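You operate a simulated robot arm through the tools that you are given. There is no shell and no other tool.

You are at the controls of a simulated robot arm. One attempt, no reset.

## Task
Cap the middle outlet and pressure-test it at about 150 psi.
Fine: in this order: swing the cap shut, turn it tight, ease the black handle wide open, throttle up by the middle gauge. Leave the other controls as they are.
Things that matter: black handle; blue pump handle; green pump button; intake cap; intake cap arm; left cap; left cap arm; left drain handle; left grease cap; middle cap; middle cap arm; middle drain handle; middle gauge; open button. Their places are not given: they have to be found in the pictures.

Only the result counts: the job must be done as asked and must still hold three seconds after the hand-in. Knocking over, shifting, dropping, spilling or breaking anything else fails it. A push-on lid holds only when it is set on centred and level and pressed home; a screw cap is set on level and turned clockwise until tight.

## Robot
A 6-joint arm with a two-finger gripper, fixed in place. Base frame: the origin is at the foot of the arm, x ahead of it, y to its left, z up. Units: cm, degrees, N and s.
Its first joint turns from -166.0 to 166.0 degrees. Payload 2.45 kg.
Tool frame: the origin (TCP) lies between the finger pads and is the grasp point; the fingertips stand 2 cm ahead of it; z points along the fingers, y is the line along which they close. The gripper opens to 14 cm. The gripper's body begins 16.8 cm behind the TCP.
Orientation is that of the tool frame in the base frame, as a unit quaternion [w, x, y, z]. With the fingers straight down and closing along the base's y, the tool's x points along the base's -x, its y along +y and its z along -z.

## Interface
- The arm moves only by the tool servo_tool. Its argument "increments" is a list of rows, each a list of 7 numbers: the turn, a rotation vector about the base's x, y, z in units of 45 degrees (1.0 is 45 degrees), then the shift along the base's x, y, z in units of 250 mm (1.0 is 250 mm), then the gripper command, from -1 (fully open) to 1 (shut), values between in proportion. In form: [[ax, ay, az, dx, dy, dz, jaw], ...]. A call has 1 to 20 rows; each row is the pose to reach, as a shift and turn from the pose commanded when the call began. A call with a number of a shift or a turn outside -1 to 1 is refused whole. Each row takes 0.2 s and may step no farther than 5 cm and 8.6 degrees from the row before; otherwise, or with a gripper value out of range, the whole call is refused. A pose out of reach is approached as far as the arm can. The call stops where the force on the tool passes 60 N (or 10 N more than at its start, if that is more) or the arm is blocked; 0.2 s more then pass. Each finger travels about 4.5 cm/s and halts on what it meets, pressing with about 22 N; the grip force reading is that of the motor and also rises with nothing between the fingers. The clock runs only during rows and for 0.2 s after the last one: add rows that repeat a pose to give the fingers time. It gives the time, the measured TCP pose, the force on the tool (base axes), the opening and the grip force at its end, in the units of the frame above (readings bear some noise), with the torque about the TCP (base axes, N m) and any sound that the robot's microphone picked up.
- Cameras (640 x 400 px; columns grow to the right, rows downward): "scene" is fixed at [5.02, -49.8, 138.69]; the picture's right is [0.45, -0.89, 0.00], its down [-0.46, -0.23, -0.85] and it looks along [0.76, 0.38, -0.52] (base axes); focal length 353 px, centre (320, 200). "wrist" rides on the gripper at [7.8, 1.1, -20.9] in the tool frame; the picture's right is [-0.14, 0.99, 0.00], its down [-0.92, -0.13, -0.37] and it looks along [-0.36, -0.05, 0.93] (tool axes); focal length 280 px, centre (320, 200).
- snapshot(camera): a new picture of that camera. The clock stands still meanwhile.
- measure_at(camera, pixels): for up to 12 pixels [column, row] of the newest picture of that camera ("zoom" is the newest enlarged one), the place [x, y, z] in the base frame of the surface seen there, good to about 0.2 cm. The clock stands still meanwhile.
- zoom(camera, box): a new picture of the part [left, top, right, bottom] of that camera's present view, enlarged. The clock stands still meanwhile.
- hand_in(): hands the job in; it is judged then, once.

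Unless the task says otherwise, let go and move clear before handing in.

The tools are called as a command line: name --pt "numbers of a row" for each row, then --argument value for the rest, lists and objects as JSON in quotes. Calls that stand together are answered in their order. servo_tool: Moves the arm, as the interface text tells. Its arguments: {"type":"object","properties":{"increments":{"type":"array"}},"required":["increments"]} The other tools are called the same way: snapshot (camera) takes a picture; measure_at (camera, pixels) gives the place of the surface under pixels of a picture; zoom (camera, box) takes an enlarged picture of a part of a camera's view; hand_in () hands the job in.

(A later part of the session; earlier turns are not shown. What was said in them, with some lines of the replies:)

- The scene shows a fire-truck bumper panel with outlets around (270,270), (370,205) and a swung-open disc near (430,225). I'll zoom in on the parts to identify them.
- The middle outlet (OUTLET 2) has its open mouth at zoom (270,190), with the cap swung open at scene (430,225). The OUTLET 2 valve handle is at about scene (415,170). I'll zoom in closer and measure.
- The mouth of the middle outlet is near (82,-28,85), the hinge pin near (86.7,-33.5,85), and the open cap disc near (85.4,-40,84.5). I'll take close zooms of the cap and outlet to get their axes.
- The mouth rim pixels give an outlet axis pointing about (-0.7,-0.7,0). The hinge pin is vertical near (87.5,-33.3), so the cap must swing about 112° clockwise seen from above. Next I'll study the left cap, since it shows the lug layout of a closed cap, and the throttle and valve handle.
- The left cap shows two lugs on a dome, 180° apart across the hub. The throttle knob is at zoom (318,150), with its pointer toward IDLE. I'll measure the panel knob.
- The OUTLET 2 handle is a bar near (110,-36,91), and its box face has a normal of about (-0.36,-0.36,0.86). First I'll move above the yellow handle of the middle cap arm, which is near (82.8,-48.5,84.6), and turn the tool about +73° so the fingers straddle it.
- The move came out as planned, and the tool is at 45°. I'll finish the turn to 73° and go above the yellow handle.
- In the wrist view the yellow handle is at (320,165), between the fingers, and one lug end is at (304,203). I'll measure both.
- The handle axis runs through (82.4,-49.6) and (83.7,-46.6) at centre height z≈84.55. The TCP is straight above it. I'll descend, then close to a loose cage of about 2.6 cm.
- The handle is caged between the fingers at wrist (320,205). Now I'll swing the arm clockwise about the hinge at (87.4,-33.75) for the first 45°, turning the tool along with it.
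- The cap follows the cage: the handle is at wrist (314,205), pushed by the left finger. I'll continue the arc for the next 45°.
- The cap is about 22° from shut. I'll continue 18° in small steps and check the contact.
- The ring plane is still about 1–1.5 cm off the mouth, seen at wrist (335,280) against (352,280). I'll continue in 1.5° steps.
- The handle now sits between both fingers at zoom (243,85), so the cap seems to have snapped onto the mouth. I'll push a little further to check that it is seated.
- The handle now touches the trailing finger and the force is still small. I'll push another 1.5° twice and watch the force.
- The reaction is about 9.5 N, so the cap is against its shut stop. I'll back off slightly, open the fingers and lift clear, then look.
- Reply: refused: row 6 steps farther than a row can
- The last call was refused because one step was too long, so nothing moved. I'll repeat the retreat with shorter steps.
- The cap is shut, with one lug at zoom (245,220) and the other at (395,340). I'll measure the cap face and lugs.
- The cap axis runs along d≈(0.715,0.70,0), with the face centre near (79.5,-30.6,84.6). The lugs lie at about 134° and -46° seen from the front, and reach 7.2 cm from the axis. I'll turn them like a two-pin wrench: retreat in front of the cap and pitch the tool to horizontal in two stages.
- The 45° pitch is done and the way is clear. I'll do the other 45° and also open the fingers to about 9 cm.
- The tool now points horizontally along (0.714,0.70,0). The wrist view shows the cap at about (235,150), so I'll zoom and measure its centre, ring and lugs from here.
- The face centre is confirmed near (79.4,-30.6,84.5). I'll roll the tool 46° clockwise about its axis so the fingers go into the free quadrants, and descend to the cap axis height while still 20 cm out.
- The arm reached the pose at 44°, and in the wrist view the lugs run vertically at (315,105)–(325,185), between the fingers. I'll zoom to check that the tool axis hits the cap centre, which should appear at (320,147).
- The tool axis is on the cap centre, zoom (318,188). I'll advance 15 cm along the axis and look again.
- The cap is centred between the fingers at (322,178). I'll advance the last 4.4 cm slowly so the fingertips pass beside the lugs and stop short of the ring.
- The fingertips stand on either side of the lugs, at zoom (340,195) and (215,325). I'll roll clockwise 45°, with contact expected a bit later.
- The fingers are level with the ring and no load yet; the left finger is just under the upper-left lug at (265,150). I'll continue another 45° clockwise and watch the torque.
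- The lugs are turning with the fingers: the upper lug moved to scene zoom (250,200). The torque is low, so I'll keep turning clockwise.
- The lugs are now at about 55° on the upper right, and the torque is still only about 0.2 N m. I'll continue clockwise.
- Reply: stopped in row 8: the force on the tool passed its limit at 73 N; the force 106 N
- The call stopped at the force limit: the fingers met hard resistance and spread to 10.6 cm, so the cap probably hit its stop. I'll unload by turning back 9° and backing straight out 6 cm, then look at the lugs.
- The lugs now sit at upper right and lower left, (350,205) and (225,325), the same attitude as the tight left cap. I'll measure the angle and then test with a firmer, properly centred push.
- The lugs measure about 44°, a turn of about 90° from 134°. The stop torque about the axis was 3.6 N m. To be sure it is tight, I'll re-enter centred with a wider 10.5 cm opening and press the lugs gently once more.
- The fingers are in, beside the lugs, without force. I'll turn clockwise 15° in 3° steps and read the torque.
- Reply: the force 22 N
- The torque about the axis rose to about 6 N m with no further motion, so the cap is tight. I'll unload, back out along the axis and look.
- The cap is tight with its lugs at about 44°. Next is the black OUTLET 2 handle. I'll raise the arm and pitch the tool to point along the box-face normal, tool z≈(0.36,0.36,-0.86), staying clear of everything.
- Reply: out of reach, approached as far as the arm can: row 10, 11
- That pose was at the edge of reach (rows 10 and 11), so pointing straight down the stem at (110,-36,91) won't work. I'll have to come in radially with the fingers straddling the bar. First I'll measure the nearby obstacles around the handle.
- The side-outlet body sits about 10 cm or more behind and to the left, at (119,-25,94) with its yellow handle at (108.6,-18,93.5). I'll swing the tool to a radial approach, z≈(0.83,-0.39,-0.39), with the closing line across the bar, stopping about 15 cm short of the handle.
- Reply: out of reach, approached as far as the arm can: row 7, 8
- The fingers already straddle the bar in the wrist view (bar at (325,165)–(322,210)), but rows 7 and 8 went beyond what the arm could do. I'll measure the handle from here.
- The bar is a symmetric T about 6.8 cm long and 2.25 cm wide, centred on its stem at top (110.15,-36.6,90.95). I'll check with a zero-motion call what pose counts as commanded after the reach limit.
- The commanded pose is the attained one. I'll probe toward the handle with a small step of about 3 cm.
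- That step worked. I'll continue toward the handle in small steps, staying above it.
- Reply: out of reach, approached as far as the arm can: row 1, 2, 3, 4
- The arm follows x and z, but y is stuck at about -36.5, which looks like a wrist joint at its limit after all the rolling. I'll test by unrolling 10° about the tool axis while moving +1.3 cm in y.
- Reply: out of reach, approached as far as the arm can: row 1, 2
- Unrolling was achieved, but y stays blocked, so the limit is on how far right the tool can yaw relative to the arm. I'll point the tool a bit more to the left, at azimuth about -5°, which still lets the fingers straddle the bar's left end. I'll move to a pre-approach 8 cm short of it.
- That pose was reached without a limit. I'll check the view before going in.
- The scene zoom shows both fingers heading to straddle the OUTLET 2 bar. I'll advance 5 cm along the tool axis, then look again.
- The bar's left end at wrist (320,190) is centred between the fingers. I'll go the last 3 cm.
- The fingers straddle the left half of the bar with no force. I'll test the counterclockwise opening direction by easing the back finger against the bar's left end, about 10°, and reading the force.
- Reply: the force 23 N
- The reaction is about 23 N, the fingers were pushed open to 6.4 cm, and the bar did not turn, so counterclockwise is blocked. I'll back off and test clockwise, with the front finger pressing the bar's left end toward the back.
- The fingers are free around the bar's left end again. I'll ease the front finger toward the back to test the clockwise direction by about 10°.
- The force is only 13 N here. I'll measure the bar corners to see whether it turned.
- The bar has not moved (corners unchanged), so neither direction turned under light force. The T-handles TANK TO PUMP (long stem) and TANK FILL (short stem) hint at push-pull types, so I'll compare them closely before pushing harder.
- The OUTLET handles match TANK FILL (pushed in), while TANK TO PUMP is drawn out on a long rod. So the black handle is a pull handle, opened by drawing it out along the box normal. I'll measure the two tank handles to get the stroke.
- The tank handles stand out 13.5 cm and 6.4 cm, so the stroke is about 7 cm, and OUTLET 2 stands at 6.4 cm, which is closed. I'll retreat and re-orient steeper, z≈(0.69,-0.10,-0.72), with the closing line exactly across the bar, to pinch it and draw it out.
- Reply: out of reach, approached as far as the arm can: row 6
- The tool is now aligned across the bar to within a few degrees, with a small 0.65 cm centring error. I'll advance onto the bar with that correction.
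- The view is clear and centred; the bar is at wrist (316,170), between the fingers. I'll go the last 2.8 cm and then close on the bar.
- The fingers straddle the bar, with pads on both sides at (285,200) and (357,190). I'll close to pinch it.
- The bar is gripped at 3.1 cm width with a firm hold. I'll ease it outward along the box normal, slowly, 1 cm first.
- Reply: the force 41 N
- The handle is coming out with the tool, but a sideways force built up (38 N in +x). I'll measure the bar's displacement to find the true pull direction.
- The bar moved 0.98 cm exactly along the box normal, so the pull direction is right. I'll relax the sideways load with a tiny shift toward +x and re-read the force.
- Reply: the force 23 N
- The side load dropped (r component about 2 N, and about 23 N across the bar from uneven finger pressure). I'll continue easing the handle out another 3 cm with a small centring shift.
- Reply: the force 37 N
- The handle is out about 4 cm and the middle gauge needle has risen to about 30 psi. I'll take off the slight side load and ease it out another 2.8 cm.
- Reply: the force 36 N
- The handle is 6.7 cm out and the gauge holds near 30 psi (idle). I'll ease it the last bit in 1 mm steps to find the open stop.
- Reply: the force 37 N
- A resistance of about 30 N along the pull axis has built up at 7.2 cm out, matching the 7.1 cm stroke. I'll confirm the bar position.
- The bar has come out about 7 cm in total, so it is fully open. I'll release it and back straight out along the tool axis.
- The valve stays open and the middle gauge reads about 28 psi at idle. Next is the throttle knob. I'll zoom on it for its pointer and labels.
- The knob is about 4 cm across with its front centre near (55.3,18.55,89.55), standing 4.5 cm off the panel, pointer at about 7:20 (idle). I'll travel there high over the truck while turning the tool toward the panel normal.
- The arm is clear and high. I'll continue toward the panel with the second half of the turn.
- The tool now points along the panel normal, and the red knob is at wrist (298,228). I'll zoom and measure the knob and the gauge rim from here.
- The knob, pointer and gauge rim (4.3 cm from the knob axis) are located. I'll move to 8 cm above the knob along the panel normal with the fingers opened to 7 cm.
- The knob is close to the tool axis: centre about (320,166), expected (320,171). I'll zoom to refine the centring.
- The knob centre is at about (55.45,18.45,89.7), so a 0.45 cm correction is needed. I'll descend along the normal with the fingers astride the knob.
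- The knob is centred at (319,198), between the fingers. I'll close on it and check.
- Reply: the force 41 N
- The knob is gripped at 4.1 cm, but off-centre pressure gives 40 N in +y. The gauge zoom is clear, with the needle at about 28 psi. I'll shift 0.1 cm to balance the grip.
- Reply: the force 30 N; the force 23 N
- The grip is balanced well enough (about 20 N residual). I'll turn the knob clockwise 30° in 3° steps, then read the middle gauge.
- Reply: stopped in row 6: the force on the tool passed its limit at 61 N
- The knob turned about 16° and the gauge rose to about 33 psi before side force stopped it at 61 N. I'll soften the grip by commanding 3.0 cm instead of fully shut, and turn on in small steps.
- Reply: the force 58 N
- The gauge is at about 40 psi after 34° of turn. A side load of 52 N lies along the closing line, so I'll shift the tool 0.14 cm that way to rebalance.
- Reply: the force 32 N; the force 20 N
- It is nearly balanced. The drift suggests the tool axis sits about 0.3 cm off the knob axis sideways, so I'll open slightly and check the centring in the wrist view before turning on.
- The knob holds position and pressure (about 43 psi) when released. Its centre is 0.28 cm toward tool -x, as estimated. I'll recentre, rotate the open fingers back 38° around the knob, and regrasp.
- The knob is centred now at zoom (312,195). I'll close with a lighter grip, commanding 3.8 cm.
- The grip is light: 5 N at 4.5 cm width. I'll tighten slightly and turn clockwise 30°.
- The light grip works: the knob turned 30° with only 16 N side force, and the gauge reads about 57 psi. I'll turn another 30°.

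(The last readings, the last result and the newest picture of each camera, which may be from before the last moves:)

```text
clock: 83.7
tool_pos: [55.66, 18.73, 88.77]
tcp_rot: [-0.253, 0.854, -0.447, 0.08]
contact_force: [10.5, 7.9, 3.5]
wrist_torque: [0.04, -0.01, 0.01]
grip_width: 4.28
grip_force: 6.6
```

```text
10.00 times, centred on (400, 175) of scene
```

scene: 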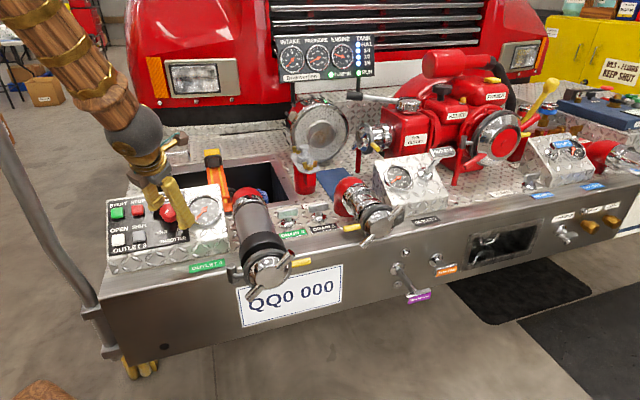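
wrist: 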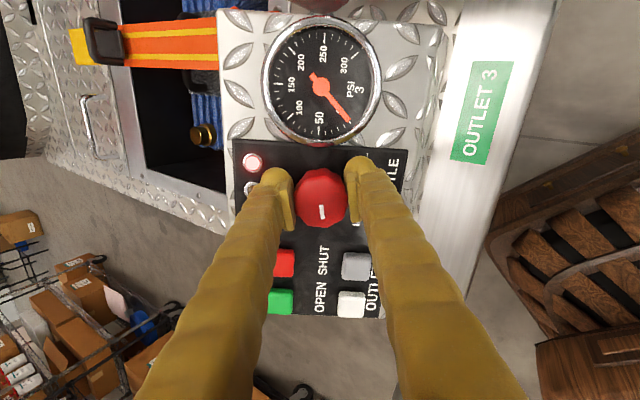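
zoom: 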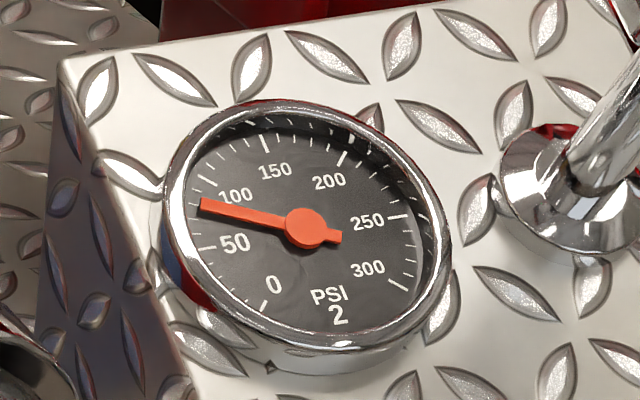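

The gauge is at about 82 psi after about 94° in total, with low side force. I'll continue another 30°.

servo_tool --pt "0.0243 0.024 -0.0573 0 0 0 0.51" --pt "0.0486 0.048 -0.1146 0 0 0 0.51" --pt "0.0729 0.072 -0.1719 0 0 0 0.51" --pt "0.0972 0.096 -0.2292 0 0 0 0.51" --pt "0.1215 0.12 -0.2865 0 0 0 0.51" --pt "0.1458 0.144 -0.3438 0 0 0 0.51" --pt "0.1701 0.168 -0.4011 0 0 0 0.51" --pt "0.1944 0.192 -0.4584 0 0 0 0.51" --pt "0.2187 0.216 -0.5157 0 0 0 0.51" --pt "0.243 0.24 -0.573 0 0 0 0.51" --pt "0.243 0.24 -0.573 0 0 0 0.51"

snapshot --camera "wrist"

zoom --camera "scene" --box '[375, 155, 425, 195]'

```text
clock: 85.3
tool_pos: [55.99, 19.02, 87.15]
tcp_rot: [-0.27, 0.761, -0.589, 0.041]
contact_force: [-6.8, -5.7, 16.2]
wrist_torque: [-0.54, 1.0, 0.75]
grip_width: 5.53
grip_force: 15.5
out of reach, approached as far as the arm can: row 4, 5, 6, 7, 8
stopped in row 8: the force on the tool passed its limit at 70 N (the readings are from after the stop); the commanded pose is now the measured one
```

```text
taken
```

wrist: 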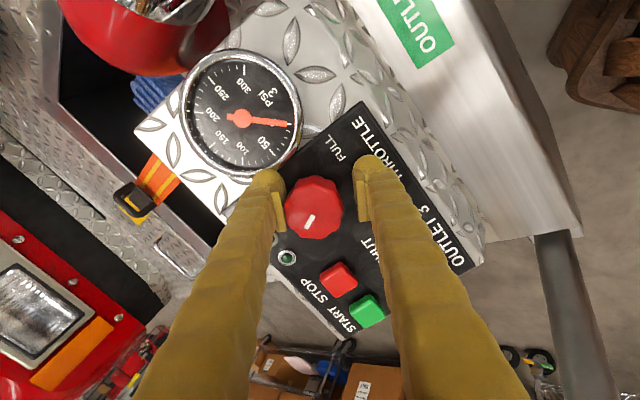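

```text
10.00 times, centred on (400, 175) of scene
```

zoom: 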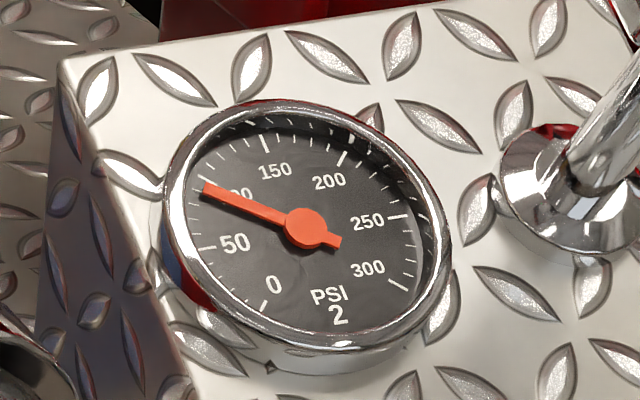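

The roll joint reached its limit, which pushed the fingers down to the panel and stopped the turn; the gauge is at about 95 psi. I'll open, rise back to working height, and rotate the open fingers back counterclockwise to regrasp.

servo_tool --pt "0 0 0 0 0 0.004 0.3" --pt "0 0 0 -0.002 -0.002 0.015 0.15" --pt "0 0 0 -0.006 -0.005 0.035 0.15" --pt "0 0 0 -0.0132 -0.0088 0.0652 0.15" --pt "-0.058 -0.057 0.136 -0.0132 -0.0088 0.0652 0.15" --pt "-0.116 -0.114 0.273 -0.0132 -0.0088 0.0652 0.15" --pt "-0.174 -0.171 0.409 -0.0132 -0.0088 0.0652 0.15" --pt "-0.232 -0.229 0.545 -0.0132 -0.0088 0.0652 0.15" --pt "-0.29 -0.286 0.682 -0.0132 -0.0088 0.0652 0.15" --pt "-0.348 -0.343 0.818 -0.0132 -0.0088 0.0652 0.15" --pt "-0.4055 -0.4 0.954 -0.0132 -0.0088 0.0652 0.15"

snapshot --camera "wrist"

zoom --camera "scene" --box '[375, 155, 425, 195]'

```text
clock: 87.7
tool_pos: [55.63, 18.8, 88.61]
tcp_rot: [-0.23, 0.939, -0.209, 0.146]
contact_force: [-0.2, 0.2, -0.6]
wrist_torque: [-0.03, -0.02, -0.01]
grip_width: 5.97
grip_force: 0.1
out of reach, approached as far as the arm can: row 3, 4
```

```text
taken
```

wrist: 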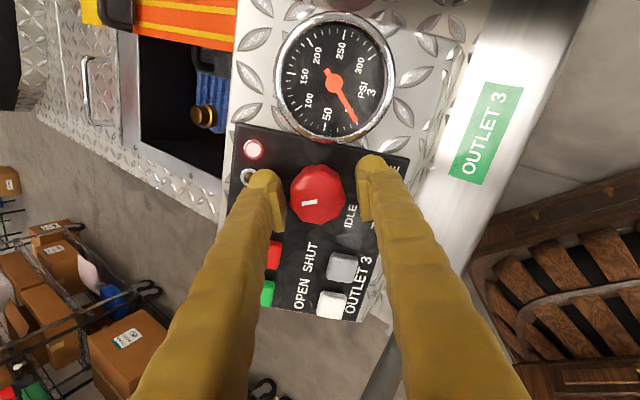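

```text
10.00 times, centred on (400, 175) of scene
```

zoom: 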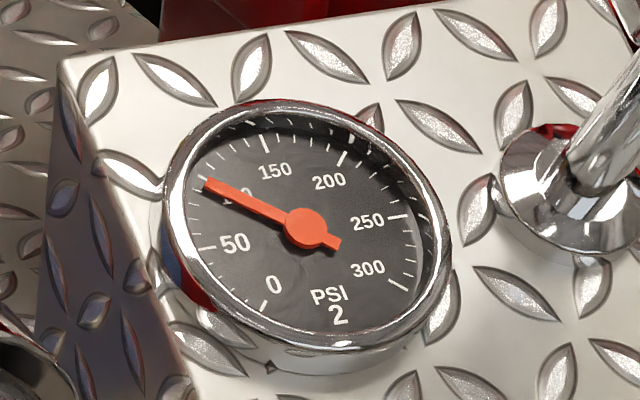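

The gauge holds at about 100 psi. I'll rotate back another 25° while open and check the centring.

servo_tool --pt "-0.0677 -0.0667 0.159 0 0 0 0.15" --pt "-0.1353 -0.1333 0.318 0 0 0 0.15" --pt "-0.203 -0.2 0.477 0 0 0 0.15"

zoom --camera "wrist" --box '[270, 150, 370, 250]'

```text
clock: 88.5
tool_pos: [55.66, 18.75, 88.55]
tcp_rot: [-0.194, 0.962, 0.001, 0.19]
contact_force: [-0.2, 0.2, -0.2]
wrist_torque: [0.0, 0.01, -0.01]
grip_width: 5.97
grip_force: 0.0
```

```text
4.00 times, centred on (320, 200) of wrist
```

zoom: 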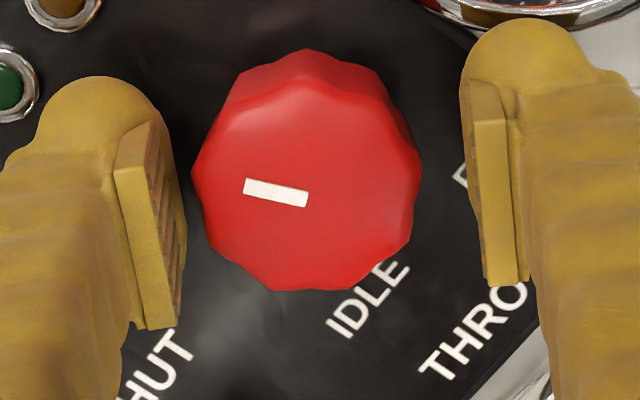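

The knob centre is at zoom (308,188), slightly off the good spot (312,195). I'll nudge and close lightly again.

servo_tool --pt "0 0 0 0.0016 0.0003 0.0103 0.15" --pt "0 0 0 0.0016 0.0003 0.0103 0.35" --pt "0 0 0 0.0016 0.0003 0.0103 0.46" --pt "0 0 0 0.0016 0.0003 0.0103 0.51" --pt "0 0 0 0.0016 0.0003 0.0103 0.51"

```text
clock: 89.7
tool_pos: [55.62, 18.8, 88.97]
tcp_rot: [-0.194, 0.963, -0.001, 0.189]
contact_force: [-2.4, 11.6, 6.6]
wrist_torque: [0.17, 0.06, 0.08]
grip_width: 4.31
grip_force: 6.8
```

The grip is light and the side force is small. I'll turn 24° clockwise and read the gauge.

servo_tool --pt "0.0243 0.024 -0.0573 0 0 0 0.51" --pt "0.0486 0.048 -0.1146 0 0 0 0.51" --pt "0.0729 0.072 -0.1719 0 0 0 0.51" --pt "0.0972 0.096 -0.2292 0 0 0 0.51" --pt "0.1215 0.12 -0.2865 0 0 0 0.51" --pt "0.1458 0.144 -0.3438 0 0 0 0.51" --pt "0.1701 0.168 -0.4011 0 0 0 0.51" --pt "0.1944 0.192 -0.4584 0 0 0 0.51" --pt "0.1944 0.192 -0.4584 0 0 0 0.51" --pt "0.1944 0.192 -0.4584 0 0 0 0.51"

zoom --camera "wrist" --box '[270, 150, 370, 250]'

zoom --camera "scene" --box '[375, 155, 425, 195]'

```text
clock: 91.9
tool_pos: [55.75, 18.79, 88.94]
tcp_rot: [-0.229, 0.941, -0.202, 0.148]
contact_force: [5.3, 12.5, 1.5]
wrist_torque: [0.01, 0.02, -0.05]
grip_width: 4.27
grip_force: 6.2
```

```text
4.00 times, centred on (320, 200) of wrist
```

zoom: 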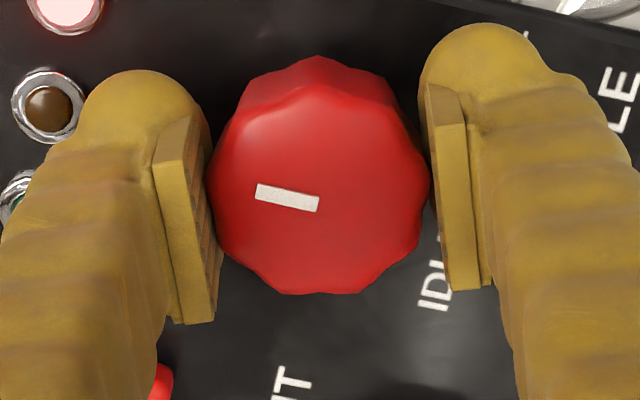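

```text
10.00 times, centred on (400, 175) of scene
```

zoom: 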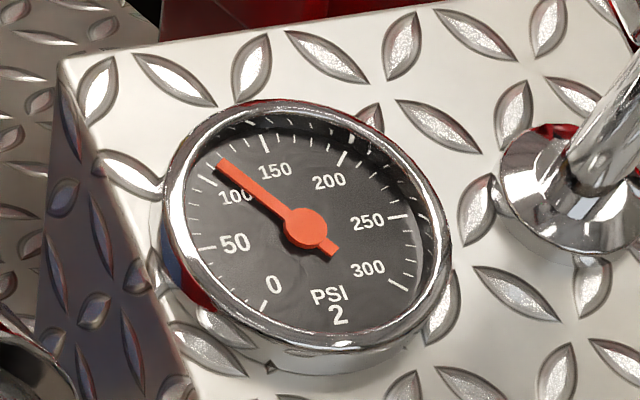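

The gauge is at about 116 psi. I'll turn another 27°, staying inside the roll limit, then read again.

servo_tool --pt "0.0243 0.024 -0.0573 0 0 0 0.51" --pt "0.0486 0.048 -0.1146 0 0 0 0.51" --pt "0.0729 0.072 -0.1719 0 0 0 0.51" --pt "0.0972 0.096 -0.2292 0 0 0 0.51" --pt "0.1215 0.12 -0.2865 0 0 0 0.51" --pt "0.1458 0.144 -0.3438 0 0 0 0.51" --pt "0.1701 0.168 -0.4011 0 0 0 0.51" --pt "0.1944 0.192 -0.4584 0 0 0 0.51" --pt "0.2187 0.216 -0.5157 0 0 0 0.51" --pt "0.2187 0.216 -0.5157 0 0 0 0.51" --pt "0.2187 0.216 -0.5157 0 0 0 0.51" --pt "0.2187 0.216 -0.5157 0 0 0 0.51"

zoom --camera "wrist" --box '[270, 150, 370, 250]'

zoom --camera "scene" --box '[375, 155, 425, 195]'

```text
clock: 94.5
tool_pos: [55.79, 18.68, 88.93]
tcp_rot: [-0.257, 0.867, -0.417, 0.094]
contact_force: [-13.6, 6.6, 10.3]
wrist_torque: [0.07, 0.12, 0.09]
grip_width: 4.12
grip_force: 45.1
```

```text
4.00 times, centred on (320, 200) of wrist
```

zoom: 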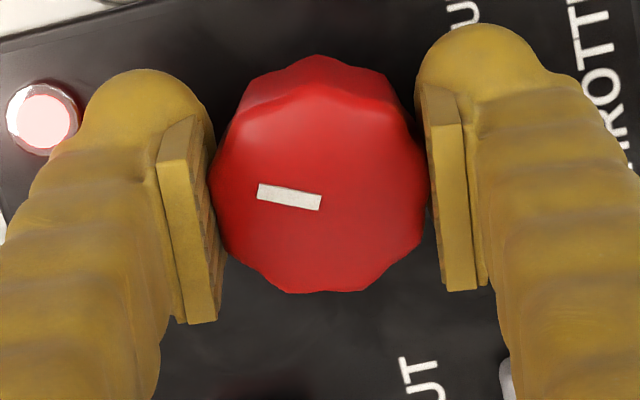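

```text
10.00 times, centred on (400, 175) of scene
```

zoom: 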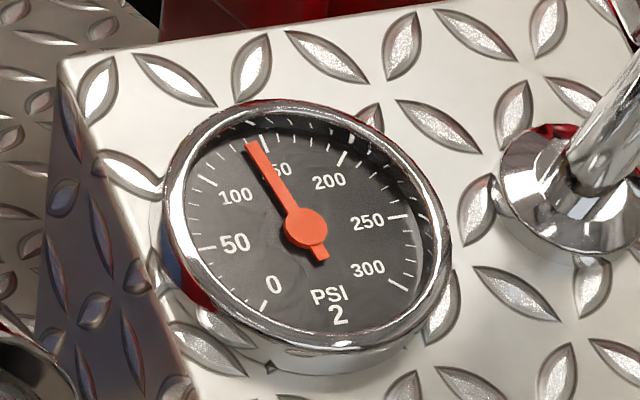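

The gauge is at about 142 psi, just short of the 150 tick. I'll zoom in harder to read it exactly.

zoom --camera "scene" --box '[383, 162, 415, 190]'

```text
14.29 times, centred on (399, 176) of scene
```

zoom: 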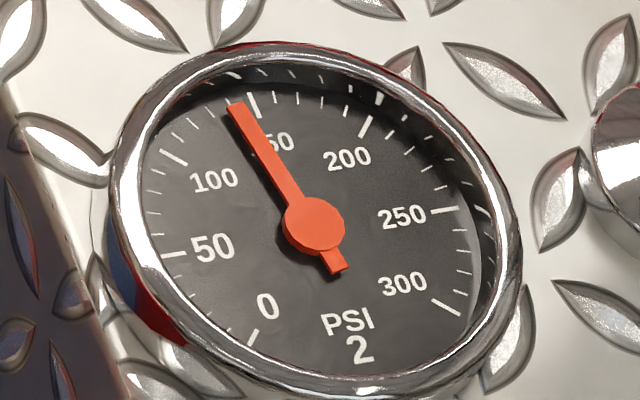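

Correcting for needle height, the reading works out at about 138 psi, so roughly 13° more is needed. I'll open, rotate back 30° for margin, and regrasp lightly.

servo_tool --pt "0 0 0 0 0 0 0.3" --pt "0 0 0 0 0 0 0.15" --pt "0 0 0 0 0 0 0.15" --pt "-0.061 -0.06 0.143 0 0 0 0.15" --pt "-0.122 -0.12 0.286 0 0 0 0.15" --pt "-0.183 -0.18 0.43 0 0 0 0.15" --pt "-0.243 -0.24 0.573 0 0 0 0.15"

zoom --camera "wrist" --box '[270, 150, 370, 250]'

zoom --camera "scene" --box '[383, 162, 415, 190]'

```text
clock: 96.1
tool_pos: [55.7, 18.66, 89.04]
tcp_rot: [-0.225, 0.946, -0.176, 0.153]
contact_force: [0.8, 0.4, 0.0]
wrist_torque: [0.0, -0.01, 0.01]
grip_width: 5.93
grip_force: 0.1
```

```text
4.00 times, centred on (320, 200) of wrist
```

zoom: 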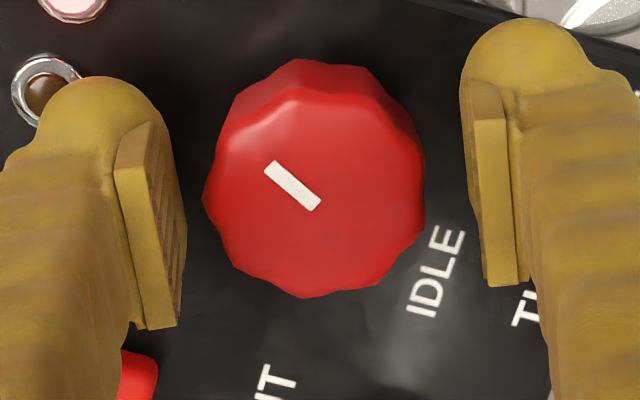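

```text
14.29 times, centred on (399, 176) of scene
```

zoom: 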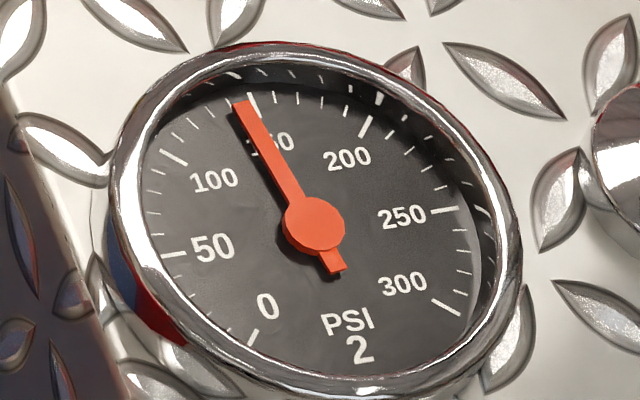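

The gauge settled at about 140 psi and the knob is centred. I'll close lightly and turn about 11° more.

servo_tool --pt "0 0 0 0 0 0 0.35" --pt "0 0 0 0 0 0 0.46" --pt "0 0 0 0 0 0 0.51" --pt "0 0 0 0 0 0 0.51" --pt "0.0178 0.0176 -0.042 0 0 0 0.51" --pt "0.0357 0.0352 -0.084 0 0 0 0.51" --pt "0.0535 0.0528 -0.126 0 0 0 0.51" --pt "0.0714 0.0704 -0.168 0 0 0 0.51" --pt "0.0892 0.088 -0.21 0 0 0 0.51" --pt "0.0892 0.088 -0.21 0 0 0 0.51" --pt "0.0892 0.088 -0.21 0 0 0 0.51" --pt "0.0892 0.088 -0.21 0 0 0 0.51" --pt "0.0892 0.088 -0.21 0 0 0 0.51" --pt "0.0892 0.088 -0.21 0 0 0 0.51"

zoom --camera "wrist" --box '[270, 150, 370, 250]'

zoom --camera "scene" --box '[383, 162, 415, 190]'

```text
clock: 99.1
tool_pos: [55.64, 18.86, 89.01]
tcp_rot: [-0.239, 0.924, -0.268, 0.132]
contact_force: [32.0, 35.9, -3.6]
wrist_torque: [0.03, 0.05, -0.06]
grip_width: 4.14
grip_force: 45.2
```

```text
4.00 times, centred on (320, 200) of wrist
```

zoom: 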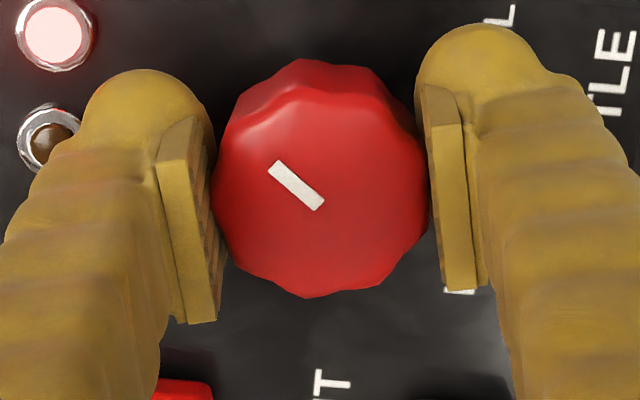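

```text
14.29 times, centred on (399, 176) of scene
```

zoom: 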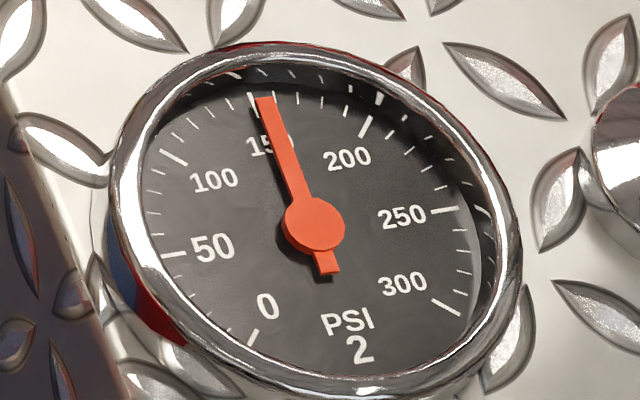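

The needle now lies on the 150 tick, computed at about 151 psi. I'll release the knob gently, back away along the normal, and re-read.

servo_tool --pt "0 0 0 0 0 0 0.4" --pt "0 0 0 0 0 0 0.2" --pt "0 0 0 0 0 0 0.0" --pt "0 0 0 0 0 0 0.0" --pt "0 0 0 -0.03 -0.03 0.07 0.0" --pt "0 0 0 -0.07 -0.07 0.17 0.0" --pt "0 0 0 -0.12 -0.12 0.29 0.0" --pt "0 0 0 -0.17 -0.17 0.41 0.0"

zoom --camera "scene" --box '[383, 162, 415, 190]'

snapshot --camera "scene"

snapshot --camera "wrist"

```text
clock: 100.9
tool_pos: [51.29, 14.8, 98.26]
tcp_rot: [-0.238, 0.926, -0.267, 0.125]
contact_force: [0.2, -0.6, 0.3]
wrist_torque: [0.03, -0.02, 0.01]
grip_width: 7.0
grip_force: 0.1
```

```text
14.29 times, centred on (399, 176) of scene
```

zoom: 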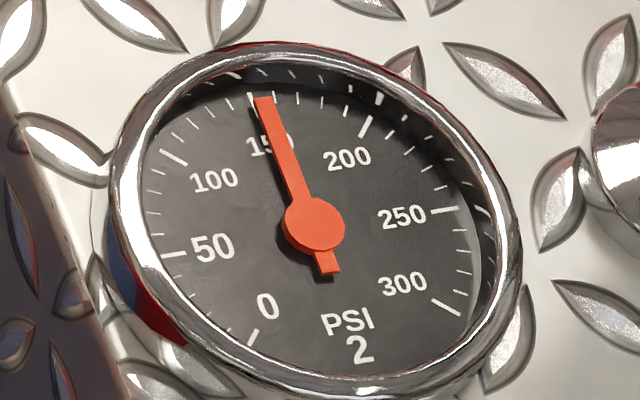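

```text
taken
```

scene: 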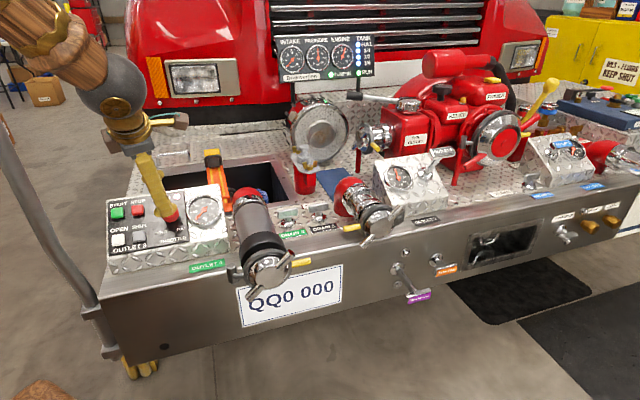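

```text
taken
```

wrist: 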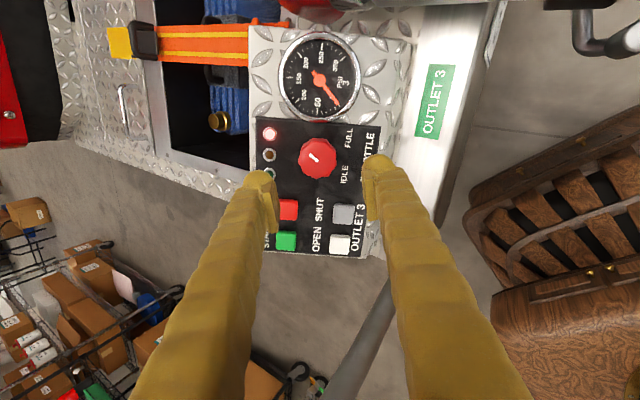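

The gauge still reads about 151 psi after release. I'll check the cap, the handle and the other panels for changes, and back the arm farther away while time passes.

servo_tool --pt "0 0 0 -0.05 -0.05 0.12 0.0" --pt "0 0 0 -0.08 -0.1 0.25 0.0" --pt "0 0 0 -0.08 -0.12 0.35 0.0" --pt "0 0 0 -0.08 -0.12 0.35 0.0" --pt "0 0 0 -0.08 -0.12 0.35 0.0" --pt "0 0 0 -0.08 -0.12 0.35 0.0" --pt "0 0 0 -0.08 -0.12 0.35 0.0" --pt "0 0 0 -0.08 -0.12 0.35 0.0" --pt "0 0 0 -0.08 -0.12 0.35 0.0" --pt "0 0 0 -0.08 -0.12 0.35 0.0" --pt "0 0 0 -0.08 -0.12 0.35 0.0" --pt "0 0 0 -0.08 -0.12 0.35 0.0" --pt "0 0 0 -0.08 -0.12 0.35 0.0" --pt "0 0 0 -0.08 -0.12 0.35 0.0"

zoom --camera "scene" --box '[383, 162, 415, 190]'

zoom --camera "scene" --box '[330, 130, 470, 260]'

zoom --camera "scene" --box '[100, 180, 240, 270]'

zoom --camera "scene" --box '[265, 25, 375, 95]'

```text
clock: 103.9
tool_pos: [49.46, 9.13, 105.41]
tcp_rot: [-0.252, 0.922, -0.26, 0.137]
contact_force: [-0.1, -0.1, 0.3]
wrist_torque: [0.04, -0.01, -0.01]
grip_width: 6.99
grip_force: 0.1
out of reach, approached as far as the arm can: row 1, 2, 3, 4, 5, 6, 7, 8, 9, 10, 11, 12, 13, 14
```

```text
14.29 times, centred on (399, 176) of scene
```

zoom: 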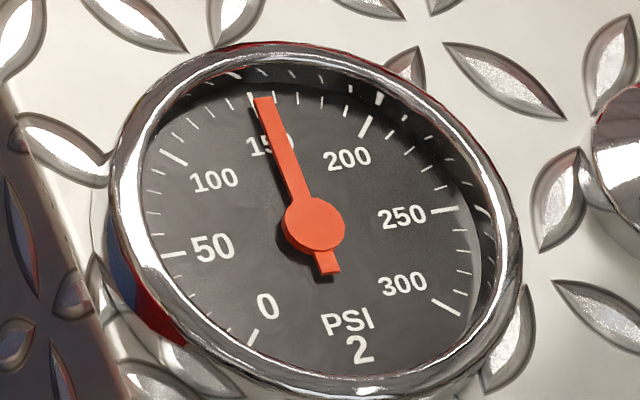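

```text
3.08 times, centred on (400, 195) of scene
```

zoom: 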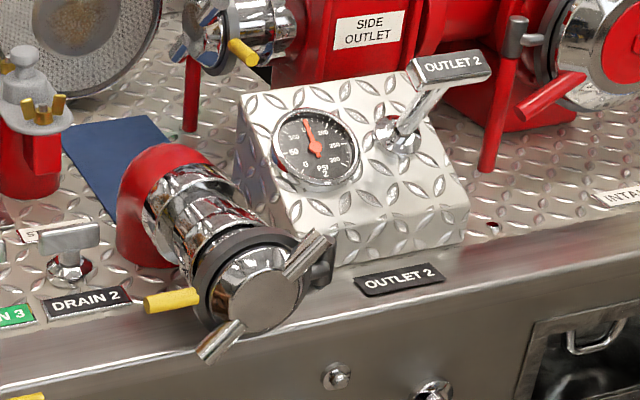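

```text
4.44 times, centred on (170, 225) of scene
```

zoom: 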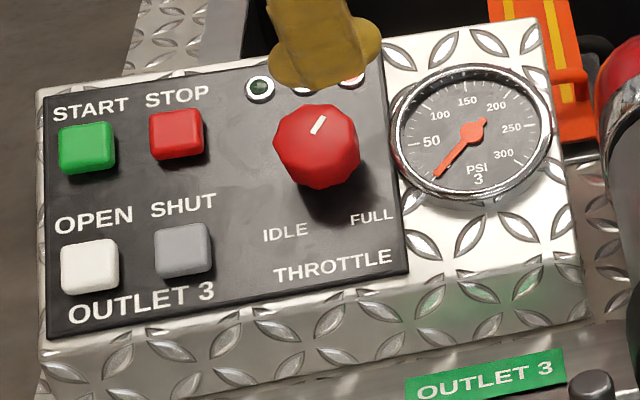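

```text
5.71 times, centred on (320, 60) of scene
```

zoom: 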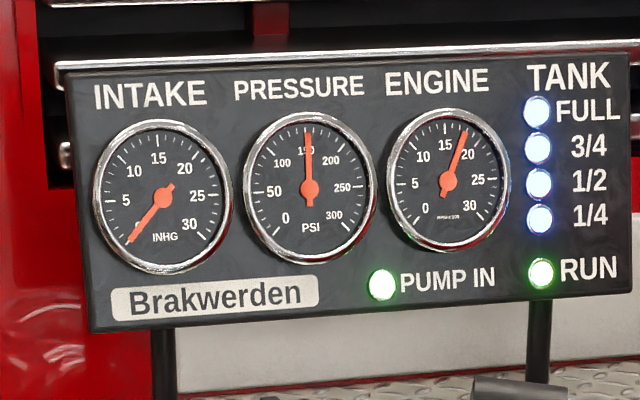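

The middle gauge and the main PRESSURE gauge both read 150 psi steadily, and the buttons, lamps and drains look unchanged. Last check: that the black handle is fully out, compared with the 13.5 cm of the drawn TANK TO PUMP handle.

zoom --camera "scene" --box '[405, 135, 455, 185]'

measure_at --camera "zoom" --pixels '[[320, 120], [300, 135], [350, 115], [400, 110], [330, 125], [230, 330], [330, 360]]'

```text
8.00 times, centred on (430, 160) of scene
```

zoom: 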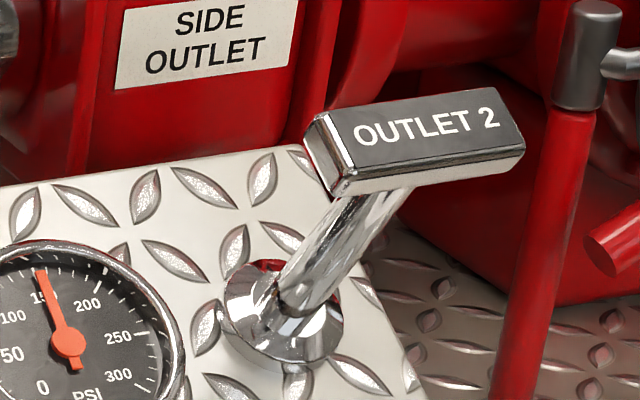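

```text
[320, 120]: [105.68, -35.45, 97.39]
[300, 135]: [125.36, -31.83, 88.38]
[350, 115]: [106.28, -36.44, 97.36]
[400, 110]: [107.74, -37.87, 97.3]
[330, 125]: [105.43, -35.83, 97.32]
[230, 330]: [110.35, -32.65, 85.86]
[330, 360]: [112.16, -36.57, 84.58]
```

The bar stands about 12.9 cm off the face, against 6.1 cm when closed, so it is at its out stop within measuring accuracy. The cap is tight, both gauges hold 150 psi, and the arm is clear. I'm handing in.

hand_in

```text
The job is handed in.
```

The middle outlet is capped and holding about 150 psi, and I've handed the job in. I don't have the judged result.

1. **Cap:** I swung it shut until it met its stop, then turned it clockwise about a quarter turn. At that point it took about 6 N m without moving further.
2. **Black handle:** It turned out to be a pull handle, not a turning one. Before I worked that out, I pushed lightly on it both ways, and it didn't move. I then eased it out about 7 cm until it hit firm resistance.
3. **Throttle:** I turned it up in small steps until the middle gauge sat on the 150 mark. I put it at about 151 psi, and it held for several seconds after I let go. The main pressure gauge also read 150.

On one throttle turn the arm reached its joint limit, and the fingertips came down against the panel at about 70 N. I lifted off straight away. The buttons, lamps and drain handles looked unchanged in the final pictures.
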